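You operate a simulated robot arm through the tools that you are given. There is no shell and no other tool. Be economical: measure what you need, move in short steps, check, and stop when the job is done.

Carry out the task below with a simulated robot arm. There is one attempt and no reset: what you move stays moved.

JOB
Wind the leftover red thread on to the wooden rack's red cone.
Fine: leftover on the feed pin, rack cone on the winder pin, yellow lever down; run it till it stops.

Only the result counts: the job must be done as asked and must still hold three seconds after the hand-in. Knocking over, shifting, dropping, spilling or breaking anything else fails it.

ROBOT AND FRAMES
A 6-joint arm with a two-finger parallel gripper, fixed in place. Base frame: the origin is at the foot of the arm, x ahead of it, y to its left, z up; the work surface is at about z = 880. Units: mm, rad, N and s.
With the tool pointing down near the work surface it reaches from about 260 to 660 mm from the base axis. Its first joint turns from -1.152 to 1.152 rad. Payload 2.9 kg.
The tool frame sits at the grasp point between the pads (the TCP): z along the fingers, y along the line on which they close. The tips reach 30 mm beyond it. The gripper opens to 110 mm. The fingers are 20 mm wide and 10 mm thick; the gripper's body (48 by 112 mm) begins 55 mm behind the TCP.
Orientation is that of the tool frame in the base frame, as [roll, pitch, yaw] about the fixed x, y, z axes, in that order (R = Rz(yaw) Ry(pitch) Rx(roll)). With the fingers straight down and closing along the base's y, the tool's x points along the base's -x, its y along +y and its z along -z.

CONTROLS
- The arm moves only by the tool send_rows. Its argument "rows" is one flat list of numbers, 7 for each row, row after row: the shift along the tool's x, y, z in mm, then the turn, a rotation vector about the tool's x, y, z in degrees, then the finger opening in mm, from 0 to 110. In form: [x, y, z, wx, wy, wz, grip, x, y, z, wx, wy, wz, grip, ...]. A call has 1 to 8 rows; each row shifts and turns the commanded pose from where the row before left it, along the tool's axes as they then stand. Each row takes 0.2 s and may step no farther than 50 mm and 0.15 rad from the row before; otherwise, or with a gripper value out of range, the whole call is refused. A pose out of reach is approached as far as the arm can. The call stops where the force on the tool passes 90 N (or 10 N more than at its start, if that is more) or the arm is blocked; 0.2 s more then pass. The fingers move at their own pace (about 108 mm/s each) and stop on an object; they squeeze with about 33 N. The grip force told is the motor's: it shows also when the fingers shut on nothing. Time passes only in rows, and 0.2 s behind the last, so rows that do not move let the fingers close. The reply holds the time, the measured pose of the TCP, the force on the tool along the base axes, the opening and the grip force, in the units named above and with some noise.
- Cameras (640 x 400 px; columns grow to the right, rows downward): "scene" is fixed at [58, 415.5, 1412]; the picture's right is [-0.90, -0.43, 0.00], its down [-0.14, 0.29, -0.95] and it looks along [0.40, -0.86, -0.32] (base axes); focal length 230 px, centre (320, 200). "wrist" rides on the gripper at [-36, 0, -57] in the tool frame; the picture's right is [0.00, -1.00, 0.00], its down [0.97, 0.00, -0.24] and it looks along [0.24, 0.00, 0.97] (tool axes); focal length 218 px, centre (320, 200). There is no depth. A picture from a camera that has moved, and an enlarged one, comes with that camera's place and axes in the base frame and with its lens.
- camera(camera): a new picture of that camera. No time passes.
- close_up(camera, box): a new picture of the part [left, top, right, bottom] of that camera's present view, enlarged. No time passes.
- job_done(): hands the job in; it is judged then, once.

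Go step by step. Nothing tells you positions but the pictures and the camera data: compare them with the known pose of the tool, close in by small moves and look again before you grip or let go. The budget is 120 turns and 76 pictures, counting those below and the enlarged ones. Unless the task says otherwise, let go and move clear before handing in, and close with one line.

The tools are called as a command line: name --argument value ..., lists and objects as JSON in quotes. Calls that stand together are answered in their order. send_rows: Moves the arm, as the interface text tells. Its arguments: {"type":"object","properties":{"rows":{"type":"array","items":{"type":"number"}}},"required":["rows"]} The other tools are called the same way: camera (camera) takes a picture; close_up (camera, box) takes an enlarged picture of a part of a camera's view; job_done () hands the job in.

At the start:

```text
t: 0.0
eef_pos: [310.8, -61.6, 1320.1]
tcp_rot: [-3.141, 0.001, -3.141]
ft_force: [-0.4, -0.3, 0.2]
gripper_width: 109.9
grip_force: 0.1
```

scene: 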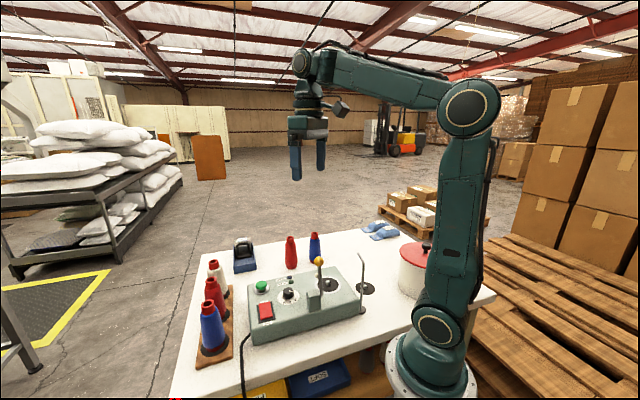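
wrist: 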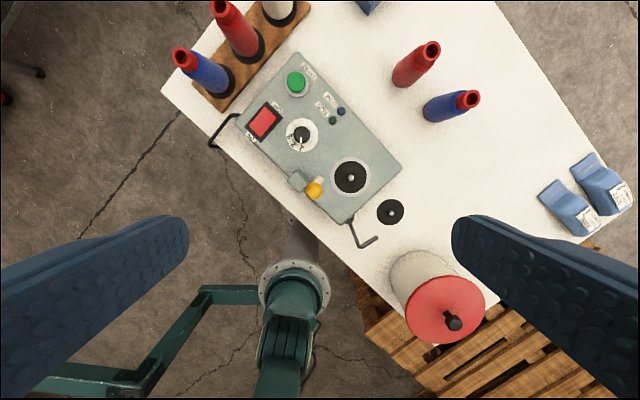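

I see a winder with a green button, red rocker switch, dial, yellow lever and a spindle, a separate feed pin, the wooden rack with three cones, and loose red and blue cones. I'll look closer first.

close_up --camera "scene" --box '[180, 220, 400, 358]'

close_up --camera "wrist" --box '[160, 0, 480, 250]'

```text
2.90 times, centred on (290, 289) of scene
camera zoom: at [58.0, 415.5, 1412.0], right [-0.9, -0.43, 0.0], down [-0.14, 0.29, -0.95], along [0.4, -0.86, -0.32], focal length 667 px, centre (407, -58)
```

zoom: 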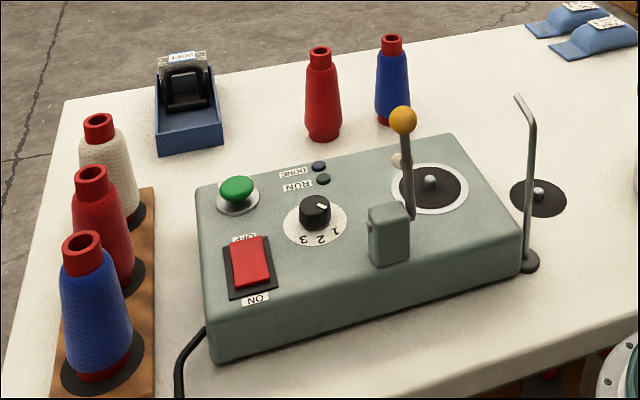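

```text
1.60 times, centred on (320, 125) of wrist
camera zoom: at [346.0, -61.8, 1377.8], right [0.0, -1.0, 0.0], down [-0.97, 0.0, 0.24], along [-0.24, 0.0, -0.97], focal length 349 px, centre (320, 320)
```

zoom: 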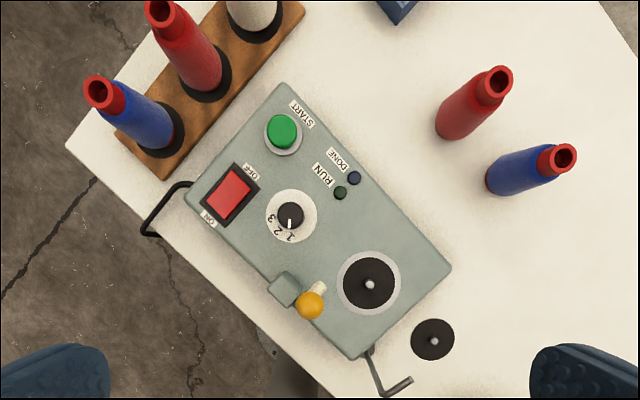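

The winder base, feed pin and cones are roughly located. I'll lower the wrist camera to read the panel labels.

send_rows --rows '[-20, 10, 45, 0, 0, 0, 110, -20, 10, 45, 0, 0, 0, 110, -20, 0, 45, 0, 0, 0, 110, -20, 0, 45, 0, 0, 0, 110]'

camera --camera "wrist"

close_up --camera "wrist" --box '[200, 80, 440, 230]'

close_up --camera "scene" --box '[240, 250, 380, 340]'

```text
refused: row 1 steps farther than a row can; nothing moved
```

```text
71 pictures are left
camera wrist: at [346.0, -61.8, 1377.8], right [0.0, -1.0, 0.0], down [-0.97, 0.0, 0.24], along [-0.24, 0.0, -0.97], focal length 218 px, centre (320, 200)
```

wrist: 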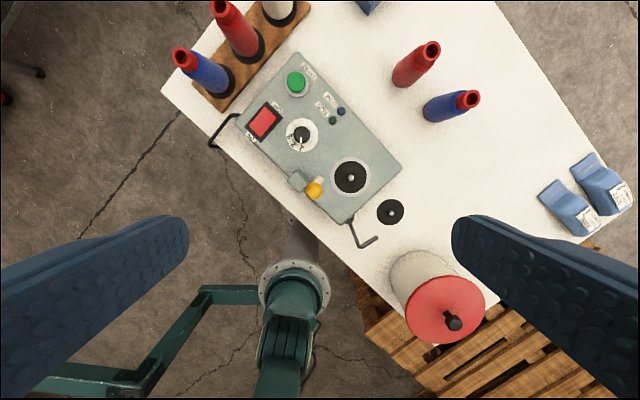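

```text
2.67 times, centred on (320, 155) of wrist
camera zoom: at [346.0, -61.8, 1377.8], right [0.0, -1.0, 0.0], down [-0.97, 0.0, 0.24], along [-0.24, 0.0, -0.97], focal length 582 px, centre (320, 320)
```

zoom: 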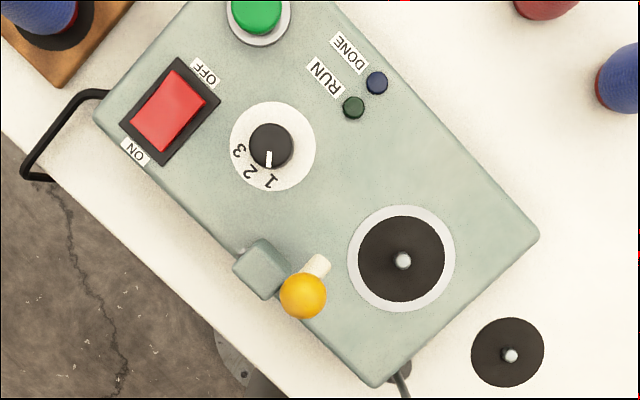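

```text
4.44 times, centred on (310, 295) of scene
camera zoom: at [58.0, 415.5, 1412.0], right [-0.9, -0.43, 0.0], down [-0.14, 0.29, -0.95], along [0.4, -0.86, -0.32], focal length 1022 px, centre (364, -222)
```

zoom: 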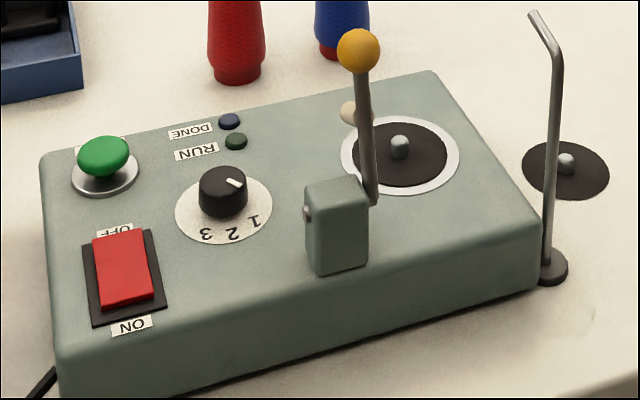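

Dial pointer seems to be at 1, rocker at OFF. I'll move lower in smaller steps to see better.

send_rows --rows '[-10, 5, 45, 0, 0, 0, 110, -10, 5, 45, 0, 0, 0, 110, -10, 0, 45, 0, 0, 0, 110, -10, 0, 45, 0, 0, 0, 110]'

camera --camera "wrist"

close_up --camera "scene" --box '[220, 340, 370, 400]'

close_up --camera "scene" --box '[225, 215, 415, 290]'

```text
t: 1.0
eef_pos: [352.6, -50.7, 1140.7]
tcp_rot: [3.141, 0.003, 3.141]
ft_force: [0.6, -0.5, -0.1]
gripper_width: 110.0
grip_force: 0.0
```

```text
68 pictures are left
camera wrist: at [387.0, -50.6, 1198.0], right [0.0, -1.0, 0.0], down [-0.97, 0.0, 0.24], along [-0.24, 0.0, -0.97], focal length 218 px, centre (320, 200)
```

wrist: 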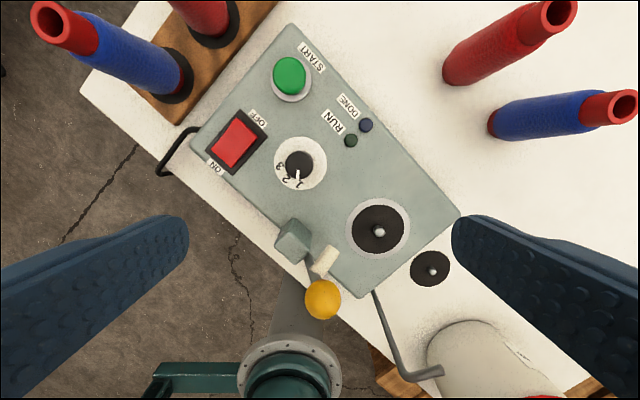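

```text
4.27 times, centred on (295, 370) of scene
camera zoom: at [58.0, 415.5, 1412.0], right [-0.9, -0.43, 0.0], down [-0.14, 0.29, -0.95], along [0.4, -0.86, -0.32], focal length 981 px, centre (427, -525)
```

zoom: 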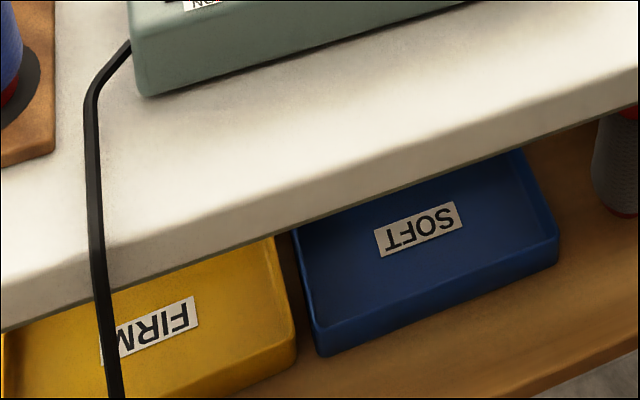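

```text
3.37 times, centred on (320, 252) of scene
camera zoom: at [58.0, 415.5, 1412.0], right [-0.9, -0.43, 0.0], down [-0.14, 0.29, -0.95], along [0.4, -0.86, -0.32], focal length 775 px, centre (320, 23)
```

zoom: 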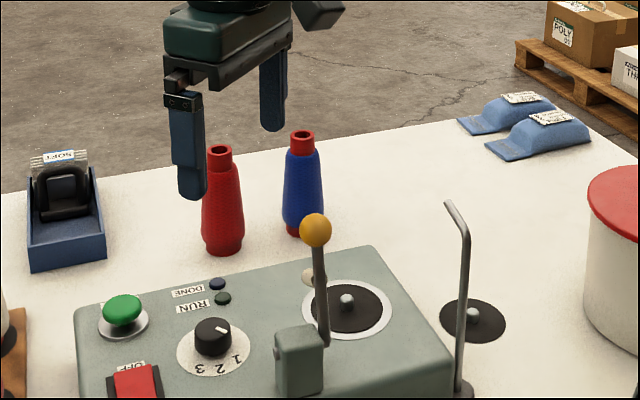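

The loose red cone is around (472, -211), top near z=1032; feed pin about (194, -230). I'll hover over the loose red cone to refine.

send_rows --rows '[-24, -32, 4, 0, 0, 0, 70, -24, -32, 4, 0, 0, 0, 70, -24, -32, 4, 0, 0, 0, 70, -24, -32, 4, 0, 0, 0, 70, -24, -32, 4, 0, 0, 0, 70]'

camera --camera "wrist"

```text
t: 2.2
eef_pos: [471.7, -212.0, 1121.4]
tcp_rot: [3.141, 0.002, -3.139]
ft_force: [-0.5, 0.3, 1.2]
gripper_width: 70.1
grip_force: 0.0
```

```text
65 pictures are left
camera wrist: at [506.1, -211.6, 1178.1], right [0.0, -1.0, 0.0], down [-0.97, 0.0, 0.24], along [-0.24, 0.0, -0.97], focal length 218 px, centre (320, 200)
```

wrist: 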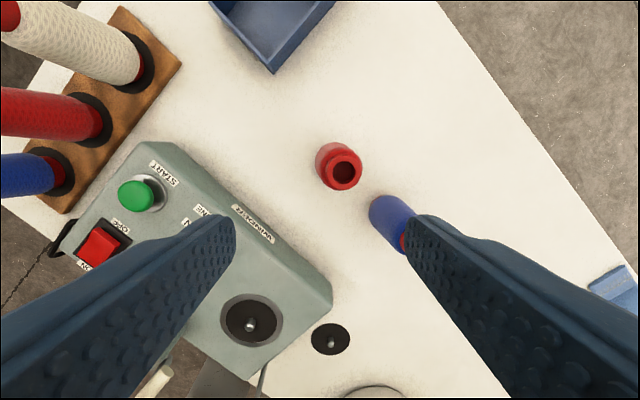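

The cone top is nearer z≈988, at about (489, -231). I'll centre over it and lower a bit.

send_rows --rows '[-17, -19, 25, 0, 0, 0, 70, 0, 0, 35, 0, 0, 0, 70]'

camera --camera "wrist"

close_up --camera "scene" --box '[250, 180, 370, 280]'

```text
t: 2.8
eef_pos: [488.2, -231.3, 1060.8]
tcp_rot: [-3.139, 0.003, -3.141]
ft_force: [0.0, 0.2, -0.1]
gripper_width: 70.2
grip_force: 0.1
```

```text
64 pictures are left
camera wrist: at [523.0, -231.0, 1117.6], right [0.0, -1.0, 0.0], down [-0.97, 0.0, 0.24], along [-0.24, 0.0, -0.97], focal length 218 px, centre (320, 200)
```

wrist: 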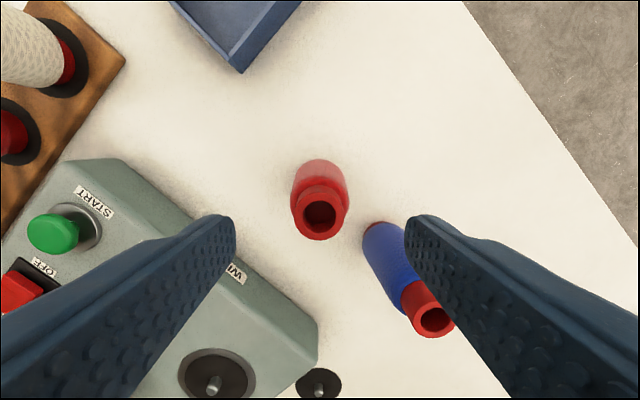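

```text
4.00 times, centred on (310, 230) of scene
camera zoom: at [58.0, 415.5, 1412.0], right [-0.9, -0.43, 0.0], down [-0.14, 0.29, -0.95], along [0.4, -0.86, -0.32], focal length 920 px, centre (360, 80)
```

zoom: 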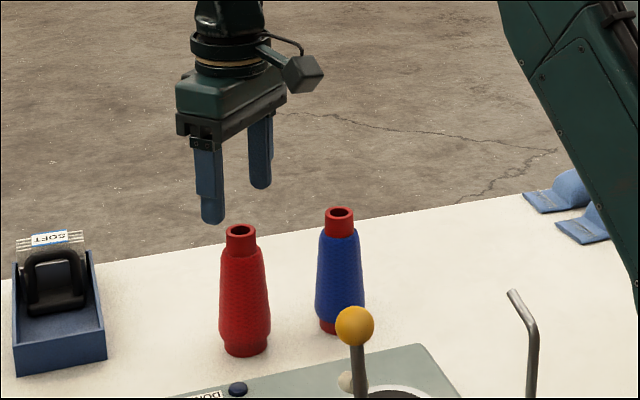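

Rim is centred; top about z=1006, axis about (486, -231). I'll descend so the tips bracket the neck and check.

send_rows --rows '[2, 0, 22, 0, 0, 0, 65, 0, 0, 22, 0, 0, 0, 60, 0, 0, 0, 0, 0, 0, 60]'

close_up --camera "scene" --box '[250, 180, 370, 280]'

camera --camera "wrist"

```text
t: 3.6
eef_pos: [486.9, -231.0, 1015.7]
tcp_rot: [3.141, 0.002, 3.14]
ft_force: [-0.1, 1.0, -0.6]
gripper_width: 59.9
grip_force: 0.0
```

```text
4.00 times, centred on (310, 230) of scene
camera zoom: at [58.0, 415.5, 1412.0], right [-0.9, -0.43, 0.0], down [-0.14, 0.29, -0.95], along [0.4, -0.86, -0.32], focal length 920 px, centre (360, 80)
```

zoom: 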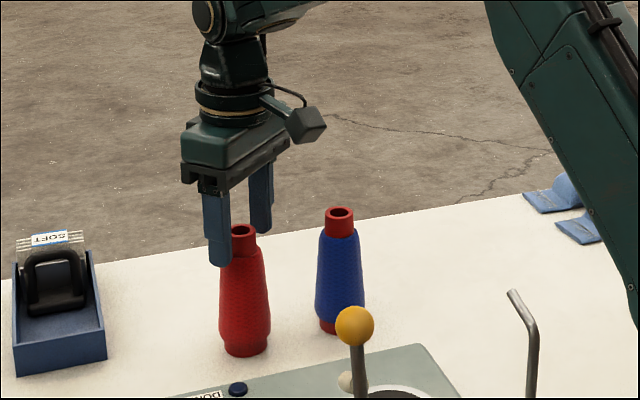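

```text
61 pictures are left
camera wrist: at [520.9, -230.8, 1073.3], right [0.0, -1.0, 0.0], down [-0.97, 0.0, 0.24], along [-0.24, 0.0, -0.97], focal length 218 px, centre (320, 200)
```

wrist: 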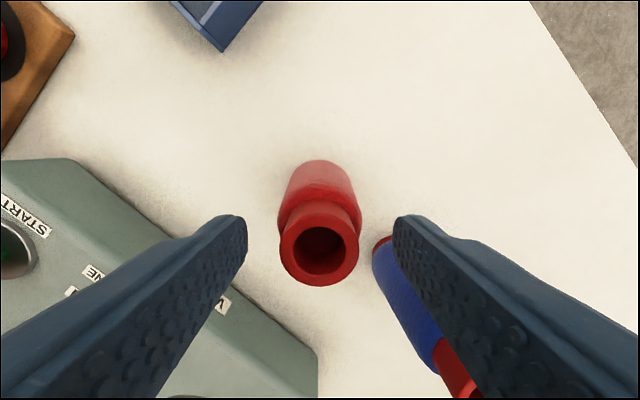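

Aligned. Now I close on the neck.

send_rows --rows '[0, 0, 0, 0, 0, 0, 20, 0, 0, 0, 0, 0, 0, 10, 0, 0, 0, 0, 0, 0, 10]'

close_up --camera "scene" --box '[250, 180, 370, 280]'

```text
t: 4.4
eef_pos: [486.0, -230.0, 1017.0]
tcp_rot: [-3.141, 0.002, 3.141]
ft_force: [-0.3, -0.3, 0.6]
gripper_width: 28.0
grip_force: 32.7
```

```text
4.00 times, centred on (310, 230) of scene
camera zoom: at [58.0, 415.5, 1412.0], right [-0.9, -0.43, 0.0], down [-0.14, 0.29, -0.95], along [0.4, -0.86, -0.32], focal length 920 px, centre (360, 80)
```

zoom: 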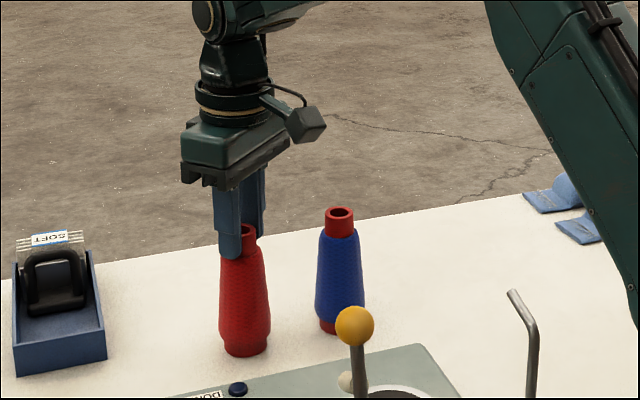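

Held (28 mm). Lift straight up and go part-way to the feed pin, then look.

send_rows --rows '[0, 0, -20, 0, 0, 0, 10, 0, 0, -45, 0, 0, 0, 10, 0, 0, -45, 0, 0, 0, 10, 0, 0, -45, 0, 0, 0, 10, 0, 0, -45, 0, 0, 0, 10]'

send_rows --rows '[39, 0, 0, 0, 0, 0, 10, 39, 0, 0, 0, 0, 0, 10, 39, 0, 0, 0, 0, 0, 10, 39, 0, 0, 0, 0, 0, 10, 40, 2, 0, 0, 0, 0, 10]'

camera --camera "wrist"

camera --camera "scene"

```text
t: 5.6
eef_pos: [485.9, -230.8, 1218.3]
tcp_rot: [-3.141, -0.001, -3.14]
ft_force: [0.0, -0.7, -0.6]
gripper_width: 27.8
grip_force: 33.4
```

```text
t: 6.8
eef_pos: [290.7, -228.0, 1216.2]
tcp_rot: [3.141, 0.002, -3.141]
ft_force: [0.1, -0.5, 0.1]
gripper_width: 28.0
grip_force: 33.4
```

```text
59 pictures are left
camera wrist: at [324.2, -228.0, 1273.2], right [0.0, -1.0, 0.0], down [-0.97, 0.0, 0.24], along [-0.24, 0.0, -0.97], focal length 218 px, centre (320, 200)
```

wrist: 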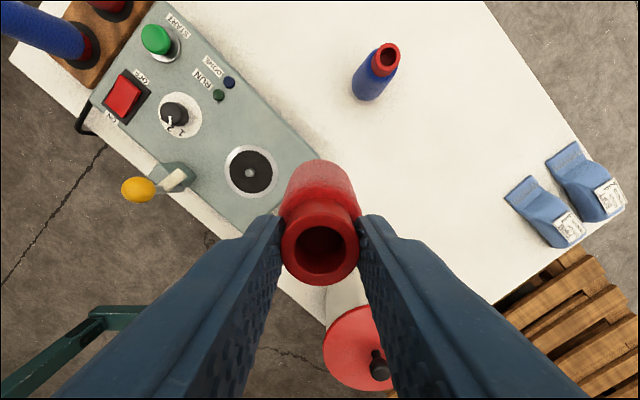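

```text
58 pictures are left
```

scene: 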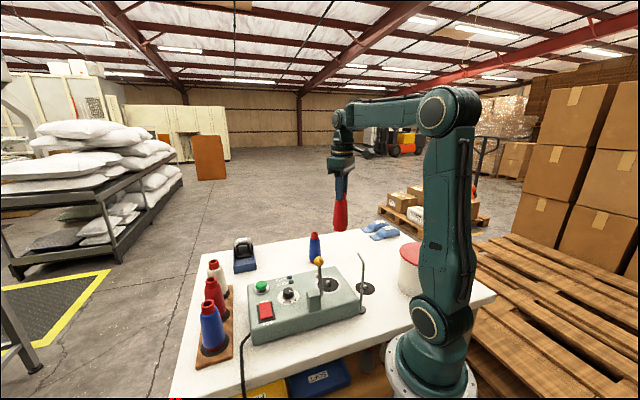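

The held cone hides the feed pin, so I shift sideways to see the pin beside it.

send_rows --rows '[15, 35, 0, 0, 0, 0, 10, 15, 35, 0, 0, 0, 0, 10, 10, 30, 0, 0, 0, 0, 10]'

camera --camera "wrist"

close_up --camera "wrist" --box '[300, 140, 460, 240]'

```text
t: 7.6
eef_pos: [250.4, -129.4, 1216.1]
tcp_rot: [3.141, 0.001, 3.14]
ft_force: [-0.1, 0.4, -0.4]
gripper_width: 27.8
grip_force: 33.1
```

```text
57 pictures are left
camera wrist: at [284.9, -129.0, 1273.1], right [0.0, -1.0, 0.0], down [-0.97, 0.0, 0.24], along [-0.24, 0.0, -0.97], focal length 218 px, centre (320, 200)
```

wrist: 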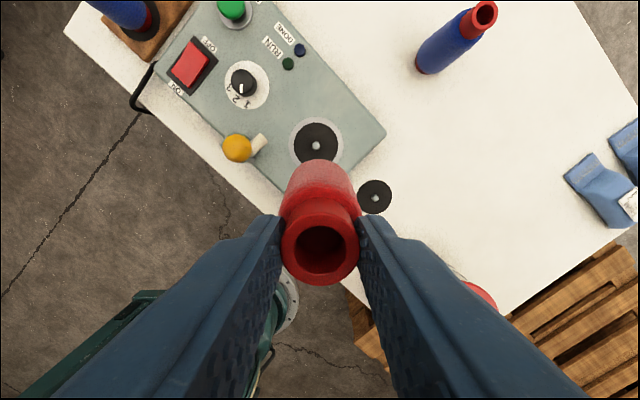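

```text
4.00 times, centred on (380, 190) of wrist
camera zoom: at [284.9, -129.0, 1273.1], right [0.0, -1.0, 0.0], down [-0.97, 0.0, 0.24], along [-0.24, 0.0, -0.97], focal length 873 px, centre (80, 240)
```

zoom: 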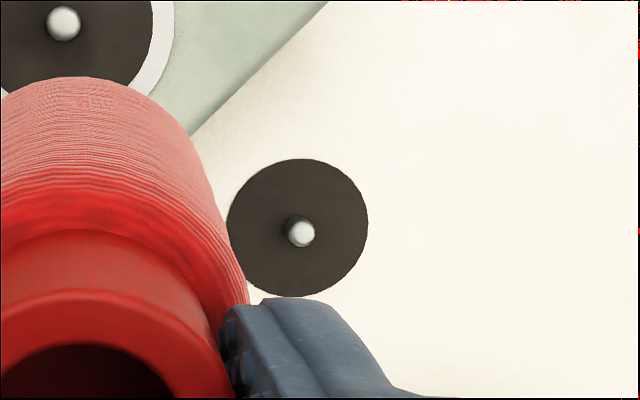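

Feed pin ≈ (194, -229.3), tip z≈893. I'll check how the cone sits in the fingers.

close_up --camera "wrist" --box '[240, 150, 400, 300]'

close_up --camera "scene" --box '[290, 130, 400, 300]'

```text
2.67 times, centred on (320, 225) of wrist
camera zoom: at [284.9, -129.0, 1273.1], right [0.0, -1.0, 0.0], down [-0.97, 0.0, 0.24], along [-0.24, 0.0, -0.97], focal length 582 px, centre (320, 133)
```

zoom: 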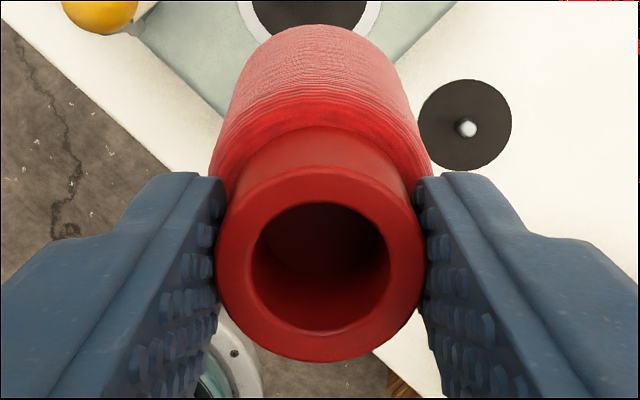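

```text
2.35 times, centred on (345, 215) of scene
camera zoom: at [58.0, 415.5, 1412.0], right [-0.9, -0.43, 0.0], down [-0.14, 0.29, -0.95], along [0.4, -0.86, -0.32], focal length 541 px, centre (261, 165)
```

zoom: 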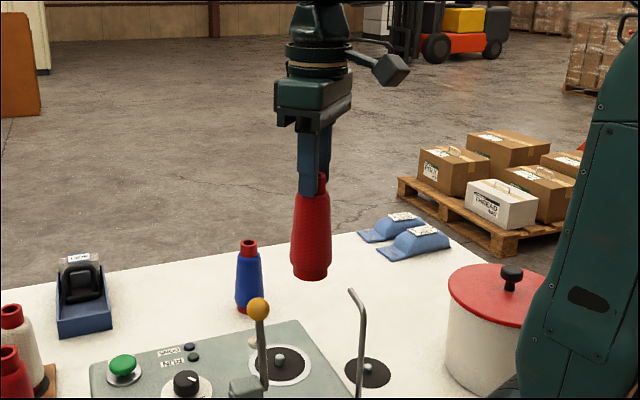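

Cone is centred in the fingers. Move above the feed pin and lower to about 20 mm above contact.

send_rows --rows '[18.5, -33.2, 0, 0, 0, 0, 10, 18.5, -33.2, 0, 0, 0, 0, 10, 18.6, -33.2, 0, 0, 0, 0, 10, 0, 0, 40, 0, 0, 0, 10, 0, 0, 40, 0, 0, 0, 10, 0, 0, 40, 0, 0, 0, 10, 0, 0, 40, 0, 0, 0, 10]'

close_up --camera "scene" --box '[300, 210, 420, 310]'

camera --camera "wrist"

```text
t: 9.2
eef_pos: [195.0, -230.3, 1055.1]
tcp_rot: [-3.139, 0.003, 3.14]
ft_force: [-0.4, -0.2, -0.2]
gripper_width: 27.7
grip_force: 32.7
```

```text
4.00 times, centred on (360, 260) of scene
camera zoom: at [58.0, 415.5, 1412.0], right [-0.9, -0.43, 0.0], down [-0.14, 0.29, -0.95], along [0.4, -0.86, -0.32], focal length 920 px, centre (160, -40)
```

zoom: 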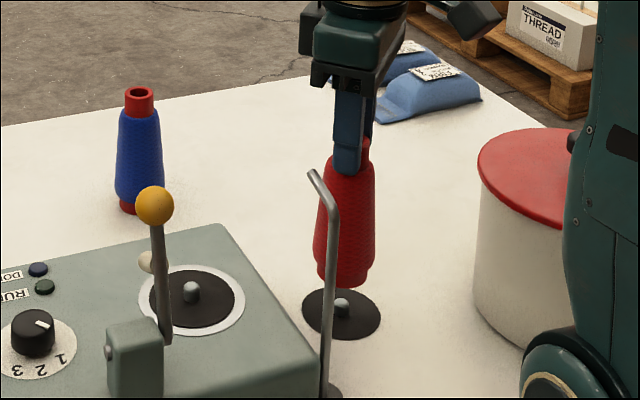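

```text
52 pictures are left
camera wrist: at [229.8, -229.8, 1113.1], right [0.0, -1.0, 0.0], down [-0.97, 0.0, 0.24], along [-0.24, 0.0, -0.97], focal length 218 px, centre (320, 200)
```

wrist: 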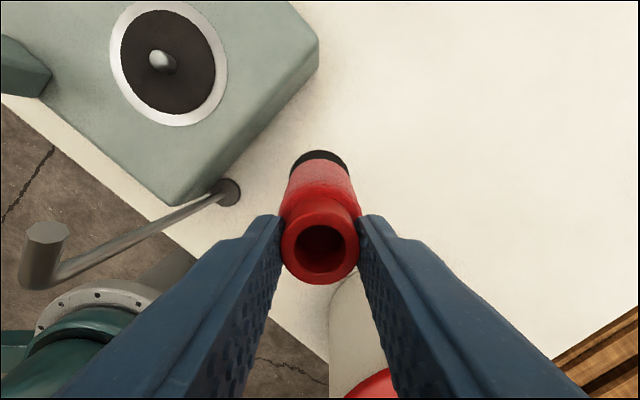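

Nearly over the pin; I'll zoom in to check the lateral alignment.

close_up --camera "scene" --box '[370, 270, 402, 296]'

close_up --camera "scene" --box '[365, 255, 405, 300]'

close_up --camera "wrist" --box '[280, 140, 360, 190]'

```text
15.38 times, centred on (386, 283) of scene
camera zoom: at [58.0, 415.5, 1412.0], right [-0.9, -0.43, 0.0], down [-0.14, 0.29, -0.95], along [0.4, -0.86, -0.32], focal length 3539 px, centre (-695, -1077)
```

zoom: 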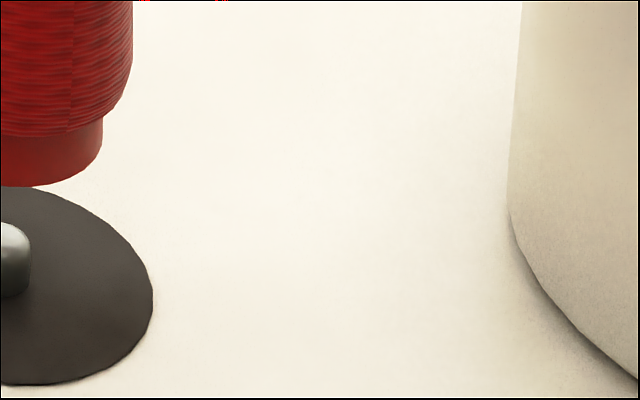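

```text
8.89 times, centred on (385, 278) of scene
camera zoom: at [58.0, 415.5, 1412.0], right [-0.9, -0.43, 0.0], down [-0.14, 0.29, -0.95], along [0.4, -0.86, -0.32], focal length 2045 px, centre (-258, -489)
```

zoom: 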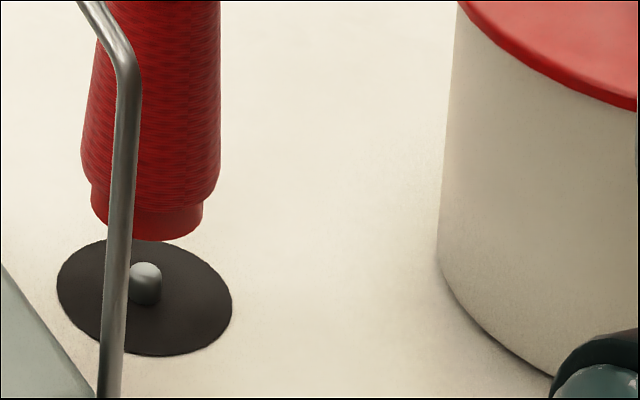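

```text
8.00 times, centred on (320, 165) of wrist
camera zoom: at [229.8, -229.8, 1113.1], right [0.0, -1.0, 0.0], down [-0.97, 0.0, 0.24], along [-0.24, 0.0, -0.97], focal length 1746 px, centre (320, 480)
```

zoom: 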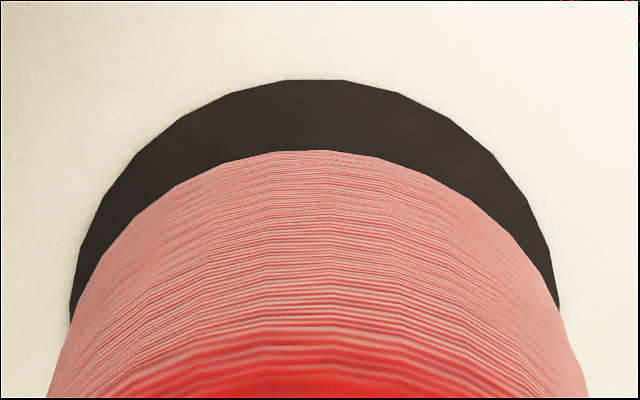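

Alignment within about 1 mm. I lower with small steps, watching force.

send_rows --rows '[0.7, 0.6, 12, 0, 0, 0, 10, 0, 0, 12, 0, 0, 0, 10, 0, 0, 3, 0, 0, 0, 10]'

close_up --camera "scene" --box '[365, 255, 405, 300]'

```text
t: 10.0
eef_pos: [193.5, -227.8, 1028.6]
tcp_rot: [-3.141, 0.002, -3.141]
ft_force: [0.8, 0.5, -0.6]
gripper_width: 27.6
grip_force: 32.4
```

```text
8.89 times, centred on (385, 278) of scene
camera zoom: at [58.0, 415.5, 1412.0], right [-0.9, -0.43, 0.0], down [-0.14, 0.29, -0.95], along [0.4, -0.86, -0.32], focal length 2045 px, centre (-258, -489)
```

zoom: 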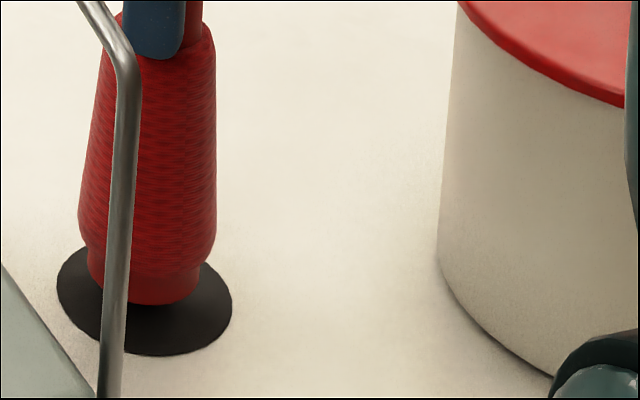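

No contact force and the base looks centred on the disc. Continue down gently.

send_rows --rows '[0, 0, 3, 0, 0, 0, 10, 0, 0, 3, 0, 0, 0, 10]'

send_rows --rows '[0, 0, 2.5, 0, 0, 0, 10]'

```text
t: 10.6
eef_pos: [194.5, -228.1, 1023.1]
tcp_rot: [3.141, 0.001, 3.142]
ft_force: [-0.8, -0.5, -0.4]
gripper_width: 27.7
grip_force: 33.1
```

```text
t: 11.0
eef_pos: [194.1, -228.6, 1021.6]
tcp_rot: [3.141, 0.0, 3.141]
ft_force: [0.8, 0.7, -0.1]
gripper_width: 27.6
grip_force: 33.2
```

send_rows --rows '[0, 0, 2, 0, 0, 0, 10]'

close_up --camera "scene" --box '[365, 255, 405, 300]'

```text
t: 11.4
eef_pos: [194.6, -227.5, 1018.8]
tcp_rot: [3.14, 0.002, -3.141]
ft_force: [-0.5, -0.5, -0.8]
gripper_width: 27.8
grip_force: 33.5
```

```text
8.89 times, centred on (385, 278) of scene
camera zoom: at [58.0, 415.5, 1412.0], right [-0.9, -0.43, 0.0], down [-0.14, 0.29, -0.95], along [0.4, -0.86, -0.32], focal length 2045 px, centre (-258, -489)
```

zoom: 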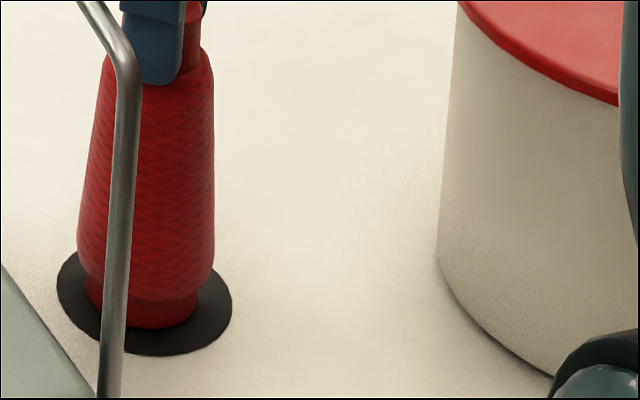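

The cone is well down over the pin; a bit more until contact.

send_rows --rows '[0, 0, 1.2, 0, 0, 0, 10]'

send_rows --rows '[0, 0, 1.2, 0, 0, 0, 10]'

```text
t: 11.8
eef_pos: [195.6, -228.1, 1017.6]
tcp_rot: [-3.14, 0.001, -3.141]
ft_force: [0.1, 0.4, -0.8]
gripper_width: 27.4
grip_force: 33.3
```

```text
t: 12.2
eef_pos: [194.3, -228.0, 1015.9]
tcp_rot: [-3.141, 0.002, -3.141]
ft_force: [0.3, 0.1, -0.4]
gripper_width: 27.6
grip_force: 32.9
```

send_rows --rows '[0, 0, 1, 0, 0, 0, 10]'

close_up --camera "scene" --box '[365, 255, 405, 300]'

```text
t: 12.6
eef_pos: [194.4, -228.5, 1017.0]
tcp_rot: [3.141, 0.002, 3.141]
ft_force: [-1.9, 2.8, 12.3]
gripper_width: 27.8
grip_force: 33.7
```

```text
8.89 times, centred on (385, 278) of scene
camera zoom: at [57.9, 415.7, 1412.0], right [-0.9, -0.43, 0.0], down [-0.14, 0.29, -0.95], along [0.4, -0.86, -0.32], focal length 2045 px, centre (-258, -489)
```

zoom: 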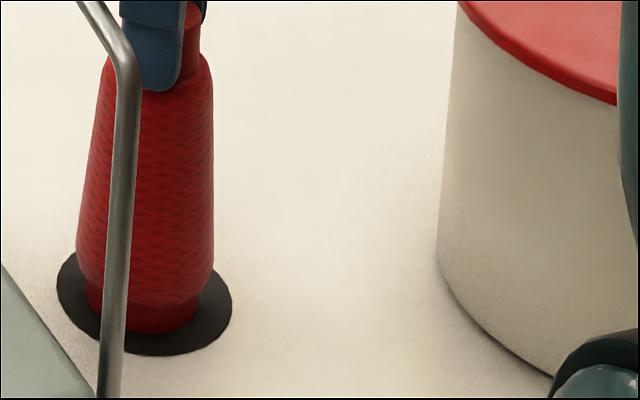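

Contact at 12 N: seated. Release and rise.

send_rows --rows '[0, 0, 0, 0, 0, 0, 60, 0, 0, 0, 0, 0, 0, 60, 0, 0, -20, 0, 0, 0, 60, 0, 0, -40, 0, 0, 0, 60, 0, 0, -50, 0, 0, 0, 60, 0, 0, -50, 0, 0, 0, 60]'

camera --camera "wrist"

close_up --camera "scene" --box '[300, 210, 420, 310]'

```text
t: 14.0
eef_pos: [193.4, -228.4, 1176.6]
tcp_rot: [-3.141, 0.003, -3.141]
ft_force: [0.7, 0.0, 0.8]
gripper_width: 60.2
grip_force: 0.0
```

```text
45 pictures are left
camera wrist: at [229.4, -228.2, 1233.0], right [0.0, -1.0, 0.0], down [-0.97, 0.0, 0.24], along [-0.24, 0.0, -0.97], focal length 218 px, centre (320, 200)
```

wrist: 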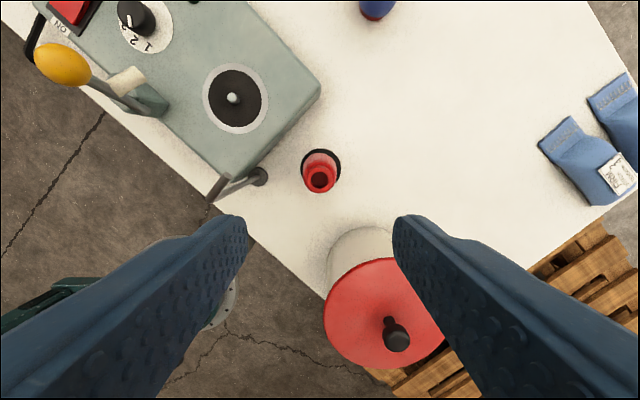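

```text
4.00 times, centred on (360, 260) of scene
camera zoom: at [58.0, 415.5, 1412.0], right [-0.9, -0.43, 0.0], down [-0.14, 0.29, -0.95], along [0.4, -0.86, -0.32], focal length 920 px, centre (160, -40)
```

zoom: 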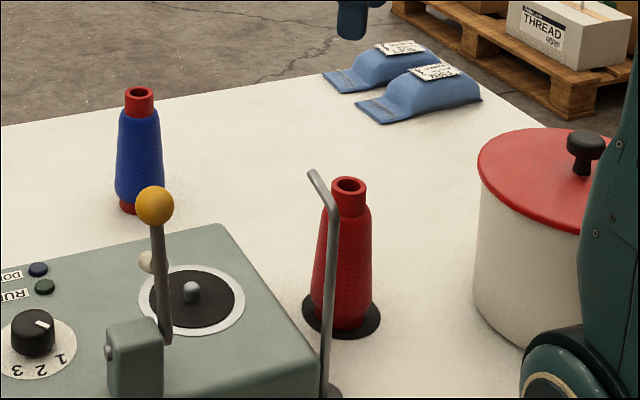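

Feed cone is seated. Next, hover over the rack's red cone.

send_rows --rows '[-33, 30.6, 2, 0, 0, 0, 60, -33, 30.6, 2, 0, 0, 0, 60, -33, 30.6, 2, 0, 0, 0, 60, -33, 30.6, 2, 0, 0, 0, 60, -33, 30.6, 2, 0, 0, 0, 60, -33, 30.6, 2, 0, 0, 0, 60, -33, 30.6, 2, 0, 0, 0, 60, -33, 30.6, 2, 0, 0, 0, 60]'

send_rows --rows '[-33, 30.6, 5, 0, 0, 0, 60, -33, 30.6, 5, 0, 0, 0, 60]'

camera --camera "wrist"

```text
t: 15.8
eef_pos: [458.2, 15.8, 1160.1]
tcp_rot: [3.141, 0.003, 3.141]
ft_force: [0.4, -0.3, 0.3]
gripper_width: 59.8
grip_force: 0.1
```

```text
t: 16.4
eef_pos: [524.7, 78.1, 1152.3]
tcp_rot: [-3.141, 0.003, 3.141]
ft_force: [-0.4, -0.8, -0.5]
gripper_width: 60.0
grip_force: 0.1
```

```text
43 pictures are left
camera wrist: at [559.8, 78.3, 1208.1], right [0.0, -1.0, 0.0], down [-0.97, 0.0, 0.24], along [-0.24, 0.0, -0.97], focal length 218 px, centre (320, 200)
```

wrist: 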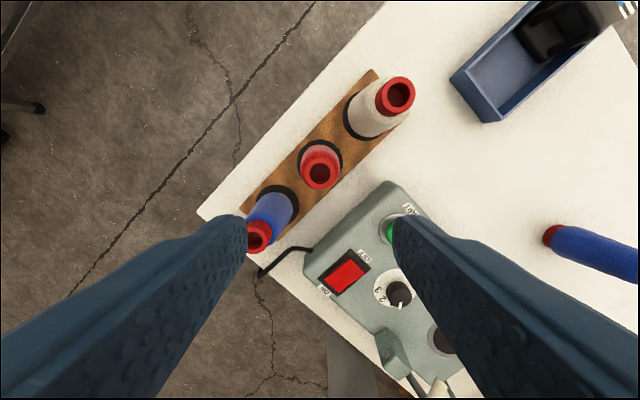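

Rack red cone axis about (538.5, 78). Centre and lower for a check.

send_rows --rows '[-14, 0, 40, 0, 0, 0, 56, 0, 0, 40, 0, 0, 0, 56]'

camera --camera "wrist"

close_up --camera "scene" --box '[170, 200, 290, 360]'

```text
t: 17.0
eef_pos: [536.7, 78.0, 1070.3]
tcp_rot: [3.14, 0.001, -3.141]
ft_force: [-1.0, 0.5, -0.8]
gripper_width: 55.8
grip_force: 0.0
```

```text
42 pictures are left
camera wrist: at [573.6, 78.7, 1127.9], right [0.0, -1.0, 0.0], down [-0.97, 0.0, 0.24], along [-0.24, 0.0, -0.97], focal length 218 px, centre (320, 200)
```

wrist: 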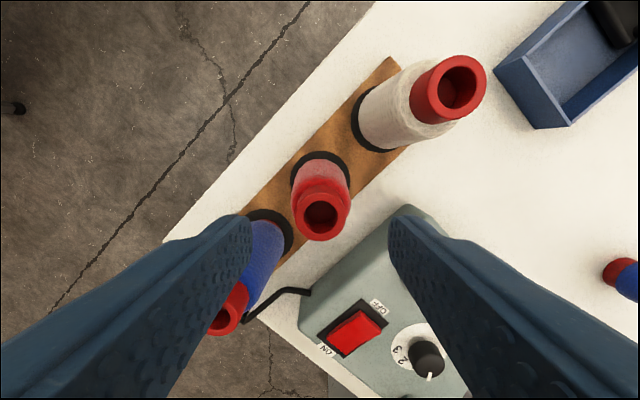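

```text
2.50 times, centred on (230, 280) of scene
camera zoom: at [58.0, 415.5, 1412.0], right [-0.9, -0.43, 0.0], down [-0.14, 0.29, -0.95], along [0.4, -0.86, -0.32], focal length 575 px, centre (545, 0)
```

zoom: 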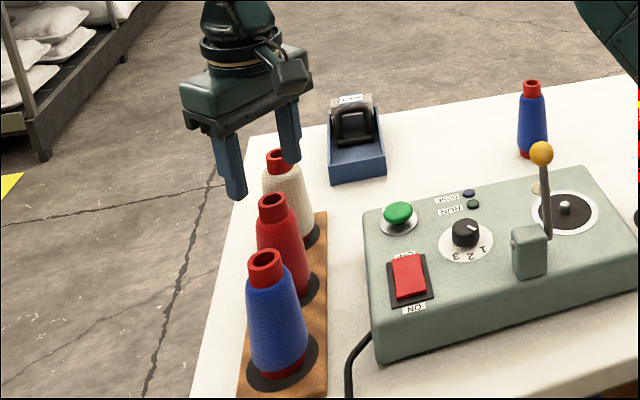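

Lower to the neck level and check centring.

send_rows --rows '[-1, 0, 18, 0, 0, 0, 56, 0, 0, 18, 0, 0, 0, 56, 0, 0, 0, 0, 0, 0, 56]'

close_up --camera "wrist" --box '[220, 130, 420, 300]'

close_up --camera "scene" --box '[170, 220, 270, 320]'

```text
t: 17.8
eef_pos: [539.0, 77.1, 1034.7]
tcp_rot: [3.14, 0.002, 3.141]
ft_force: [-0.3, 0.0, -0.5]
gripper_width: 56.3
grip_force: 0.1
```

```text
2.35 times, centred on (320, 215) of wrist
camera zoom: at [574.0, 78.5, 1091.7], right [0.0, -1.0, 0.0], down [-0.97, 0.0, 0.24], along [-0.24, 0.0, -0.97], focal length 514 px, centre (320, 165)
```

zoom: 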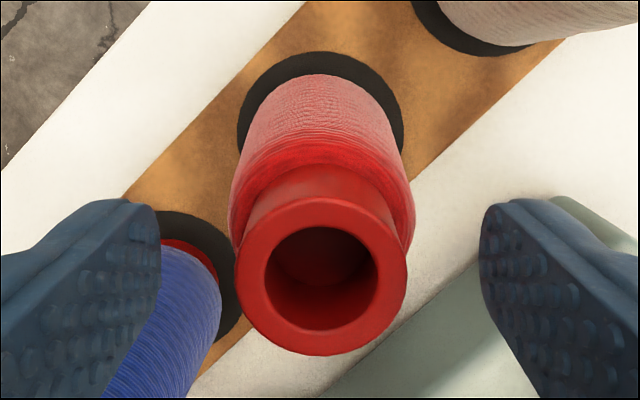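

```text
4.00 times, centred on (220, 270) of scene
camera zoom: at [58.0, 415.5, 1412.0], right [-0.9, -0.43, 0.0], down [-0.14, 0.29, -0.95], along [0.4, -0.86, -0.32], focal length 920 px, centre (720, -80)
```

zoom: 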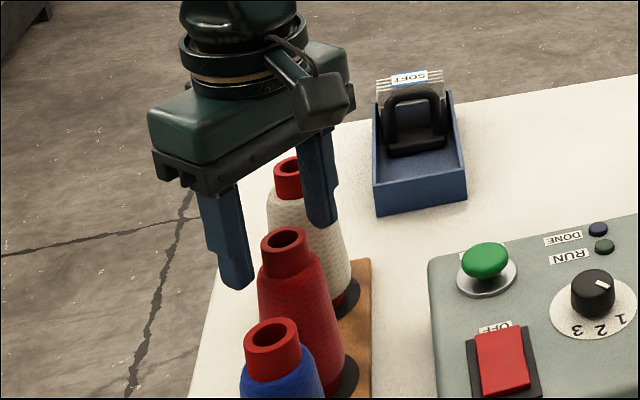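

Rim is at z≈1015; adjust 2 mm in x, lower 6 mm and grip.

send_rows --rows '[2, 0.3, 6, 0, 0, 0, 56, 0, 0, 0, 0, 0, 0, 30, 0, 0, 0, 0, 0, 0, 10, 0, 0, 0, 0, 0, 0, 10]'

close_up --camera "wrist" --box '[220, 130, 420, 300]'

```text
t: 18.8
eef_pos: [537.6, 78.2, 1029.7]
tcp_rot: [-3.141, 0.001, -3.141]
ft_force: [-0.3, -0.5, 1.1]
gripper_width: 28.1
grip_force: 33.4
```

```text
2.35 times, centred on (320, 215) of wrist
camera zoom: at [571.7, 78.5, 1085.8], right [0.0, -1.0, 0.0], down [-0.97, 0.0, 0.24], along [-0.24, 0.0, -0.97], focal length 514 px, centre (320, 165)
```

zoom: 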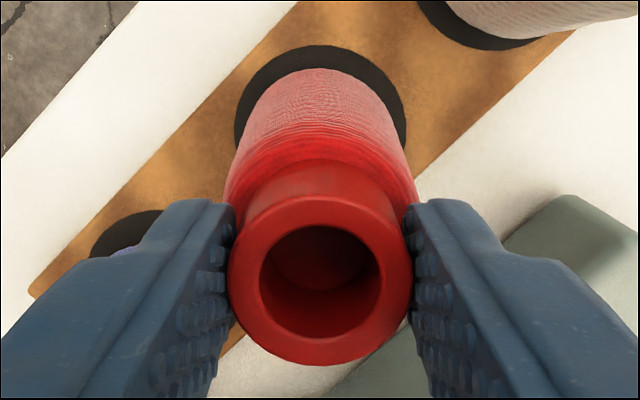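

Held (28 mm). Lift clear of the rack and travel to a hover beside the winder pin.

send_rows --rows '[0, 0, -20, 0, 0, 0, 10, 0, 0, -45, 0, 0, 0, 10, 0, 0, -45, 0, 0, 0, 10, 0, 0, -45, 0, 0, 0, 10, 0, 0, -45, 0, 0, 0, 10]'

send_rows --rows '[36.5, -25.5, 0, 0, 0, 0, 10, 36.5, -25.5, 0, 0, 0, 0, 10, 36.5, -25.5, 0, 0, 0, 0, 10, 36.5, -25.5, 0, 0, 0, 0, 10, 36.5, -25.5, 0, 0, 0, 0, 10, 36.5, -25.5, 0, 0, 0, 0, 10, 36.5, -25.5, 0, 0, 0, 0, 10, 36.5, -25.5, 0, 0, 0, 0, 10]'

close_up --camera "wrist" --box '[220, 60, 420, 310]'

close_up --camera "wrist" --box '[280, 100, 360, 180]'

```text
t: 20.0
eef_pos: [536.6, 77.9, 1227.1]
tcp_rot: [3.141, 0.001, 3.141]
ft_force: [-0.3, -0.3, 0.3]
gripper_width: 28.2
grip_force: 32.9
```

```text
t: 21.8
eef_pos: [243.7, -126.4, 1226.9]
tcp_rot: [-3.141, 0.002, -3.14]
ft_force: [-0.1, 0.3, -0.1]
gripper_width: 28.1
grip_force: 33.8
```

```text
1.60 times, centred on (320, 185) of wrist
camera zoom: at [279.1, -126.0, 1284.5], right [0.0, -1.0, 0.0], down [-0.97, 0.0, 0.24], along [-0.24, 0.0, -0.97], focal length 349 px, centre (320, 224)
```

zoom: 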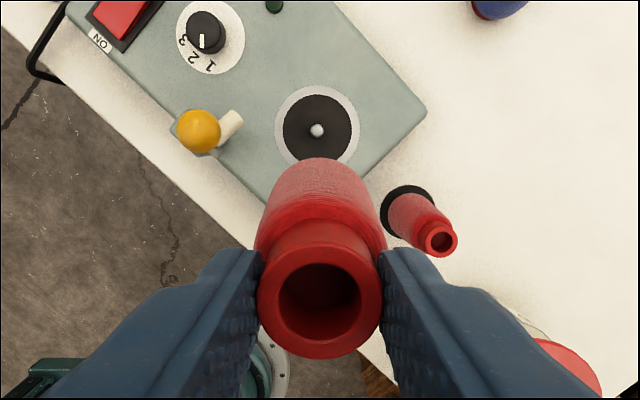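

```text
5.00 times, centred on (320, 140) of wrist
camera zoom: at [279.1, -126.0, 1284.5], right [0.0, -1.0, 0.0], down [-0.97, 0.0, 0.24], along [-0.24, 0.0, -0.97], focal length 1091 px, centre (320, 500)
```

zoom: 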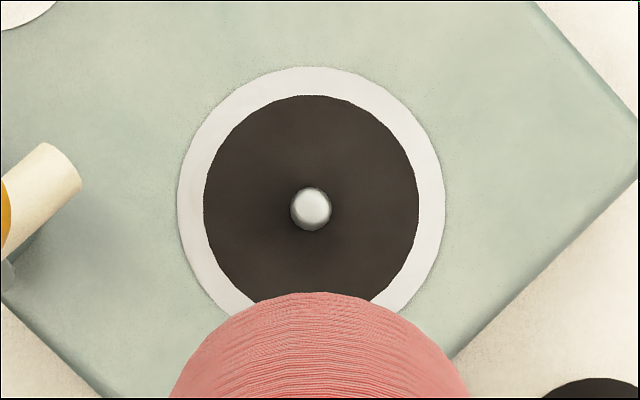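

Winder pin is 42.8 mm in +x and 2.7 mm in +y from the held cone's axis, disc at z≈946. Move above and lower to just above the pin.

send_rows --rows '[-21.4, 1.3, 0, 0, 0, 0, 10, -21.4, 1.4, 0, 0, 0, 0, 10, 0, 0, 38, 0, 0, 0, 10, 0, 0, 38, 0, 0, 0, 10, 0, 0, 36, 0, 0, 0, 10]'

close_up --camera "scene" --box '[300, 240, 360, 300]'

close_up --camera "wrist" --box '[240, 110, 400, 300]'

```text
t: 23.0
eef_pos: [287.4, -124.0, 1115.6]
tcp_rot: [-3.141, 0.003, 3.142]
ft_force: [0.2, -0.8, -1.1]
gripper_width: 28.1
grip_force: 33.3
```

```text
6.67 times, centred on (330, 270) of scene
camera zoom: at [58.0, 415.5, 1412.0], right [-0.9, -0.43, 0.0], down [-0.14, 0.29, -0.95], along [0.4, -0.86, -0.32], focal length 1533 px, centre (253, -267)
```

zoom: 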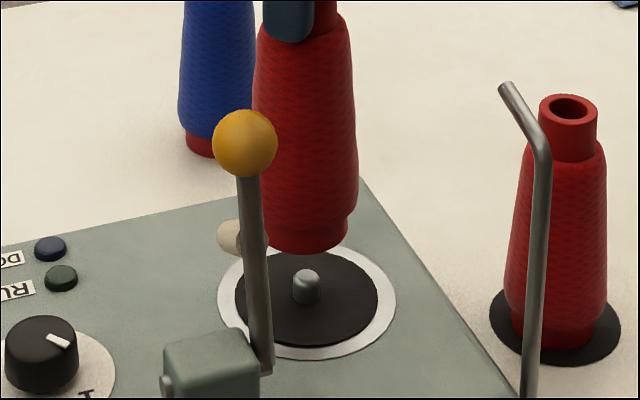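

```text
2.11 times, centred on (320, 205) of wrist
camera zoom: at [322.7, -122.8, 1172.2], right [0.0, -1.0, 0.0], down [-0.97, 0.0, 0.24], along [-0.24, 0.0, -0.97], focal length 460 px, centre (320, 190)
```

zoom: 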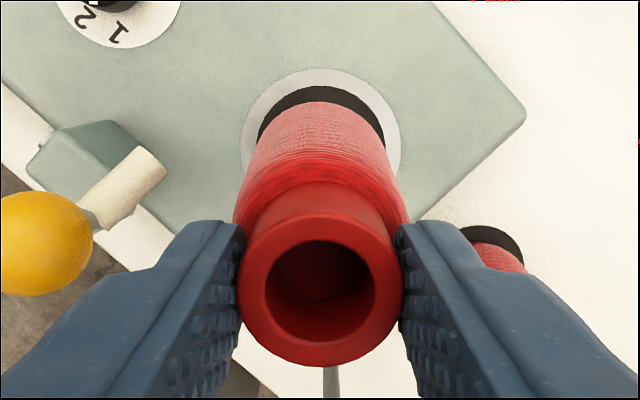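

Aligned in both views. Lower gently.

send_rows --rows '[0, 0, 10, 0, 0, 0, 10, 0, 0, 6, 0, 0, 0, 10, 0, 0, 3, 0, 0, 0, 10, 0, 0, 3, 0, 0, 0, 10]'

close_up --camera "scene" --box '[300, 240, 360, 300]'

```text
t: 24.0
eef_pos: [287.6, -122.6, 1093.8]
tcp_rot: [-3.14, 0.002, 3.141]
ft_force: [-0.3, 0.2, -0.4]
gripper_width: 27.9
grip_force: 33.2
```

```text
6.67 times, centred on (330, 270) of scene
camera zoom: at [58.0, 415.5, 1412.0], right [-0.9, -0.43, 0.0], down [-0.14, 0.29, -0.95], along [0.4, -0.86, -0.32], focal length 1533 px, centre (253, -267)
```

zoom: 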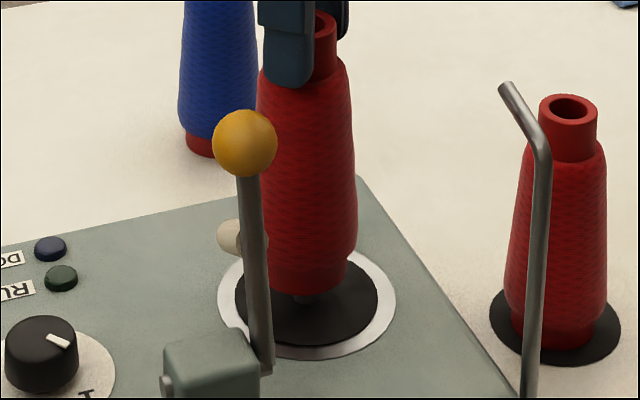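

Pin is entering the bore with no side force. Continue in small steps until contact.

send_rows --rows '[0, 0, 3, 0, 0, 0, 10, 0, 0, 2, 0, 0, 0, 10]'

send_rows --rows '[0, 0, 2, 0, 0, 0, 10]'

send_rows --rows '[0, 0, 1, 0, 0, 0, 10]'

```text
t: 24.6
eef_pos: [288.3, -124.3, 1088.4]
tcp_rot: [3.142, 0.0, -3.141]
ft_force: [0.4, 0.6, 0.1]
gripper_width: 28.3
grip_force: 33.5
```

```text
t: 25.0
eef_pos: [287.3, -123.7, 1086.9]
tcp_rot: [-3.141, 0.002, 3.141]
ft_force: [0.4, -1.0, -0.8]
gripper_width: 28.1
grip_force: 32.8
```

```text
t: 25.4
eef_pos: [287.2, -123.7, 1084.5]
tcp_rot: [3.141, 0.001, -3.142]
ft_force: [-0.4, 0.5, -0.9]
gripper_width: 28.2
grip_force: 32.5
```

send_rows --rows '[0, 0, 1, 0, 0, 0, 10]'

send_rows --rows '[0, 0, 1, 0, 0, 0, 10]'

close_up --camera "scene" --box '[300, 240, 360, 300]'

```text
t: 25.8
eef_pos: [288.0, -123.2, 1085.2]
tcp_rot: [3.141, 0.003, -3.141]
ft_force: [-0.3, 0.3, -1.5]
gripper_width: 28.0
grip_force: 33.0
```

```text
t: 26.2
eef_pos: [287.6, -123.1, 1083.0]
tcp_rot: [3.141, 0.003, -3.14]
ft_force: [-0.6, -0.9, 0.0]
gripper_width: 28.1
grip_force: 33.2
```

```text
6.67 times, centred on (330, 270) of scene
camera zoom: at [58.0, 415.5, 1412.0], right [-0.9, -0.43, 0.0], down [-0.14, 0.29, -0.95], along [0.4, -0.86, -0.32], focal length 1533 px, centre (253, -267)
```

zoom: 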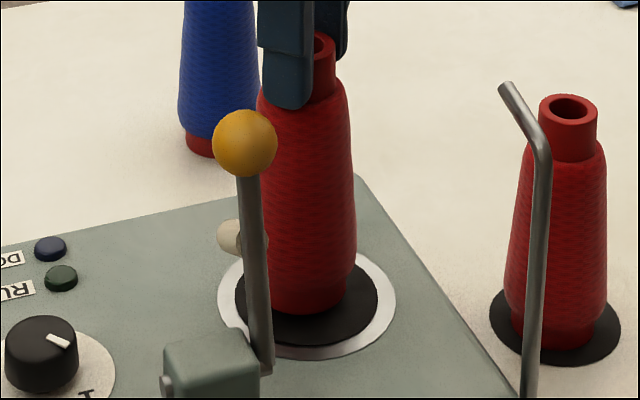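

Still a few mm to go; continue.

send_rows --rows '[0, 0, 1.5, 0, 0, 0, 10]'

send_rows --rows '[0, 0, 1.5, 0, 0, 0, 10]'

send_rows --rows '[0, 0, 1, 0, 0, 0, 10]'

```text
t: 26.6
eef_pos: [287.9, -122.2, 1082.3]
tcp_rot: [3.141, 0.002, 3.14]
ft_force: [0.2, -0.3, -0.8]
gripper_width: 28.1
grip_force: 32.4
```

```text
t: 27.0
eef_pos: [288.3, -122.5, 1080.7]
tcp_rot: [-3.142, 0.002, 3.141]
ft_force: [-0.1, 0.4, -0.7]
gripper_width: 28.0
grip_force: 33.0
```

```text
t: 27.4
eef_pos: [288.4, -123.0, 1080.9]
tcp_rot: [3.141, 0.002, -3.142]
ft_force: [0.1, -0.1, -0.2]
gripper_width: 27.8
grip_force: 32.9
```

send_rows --rows '[0, 0, 1, 0, 0, 0, 10]'

send_rows --rows '[0, 0, 1, 0, 0, 0, 10]'

send_rows --rows '[0, 0, 1, 0, 0, 0, 10]'

```text
t: 27.8
eef_pos: [286.9, -124.2, 1079.1]
tcp_rot: [3.14, 0.002, 3.141]
ft_force: [0.9, -1.0, -0.5]
gripper_width: 28.3
grip_force: 33.0
```

```text
t: 28.2
eef_pos: [288.4, -123.9, 1077.1]
tcp_rot: [3.141, 0.002, 3.14]
ft_force: [-0.1, -0.8, -0.9]
gripper_width: 27.9
grip_force: 32.9
```

```text
t: 28.6
eef_pos: [288.0, -123.2, 1076.8]
tcp_rot: [-3.14, 0.002, 3.141]
ft_force: [-0.6, 0.7, 1.2]
gripper_width: 28.2
grip_force: 32.8
```

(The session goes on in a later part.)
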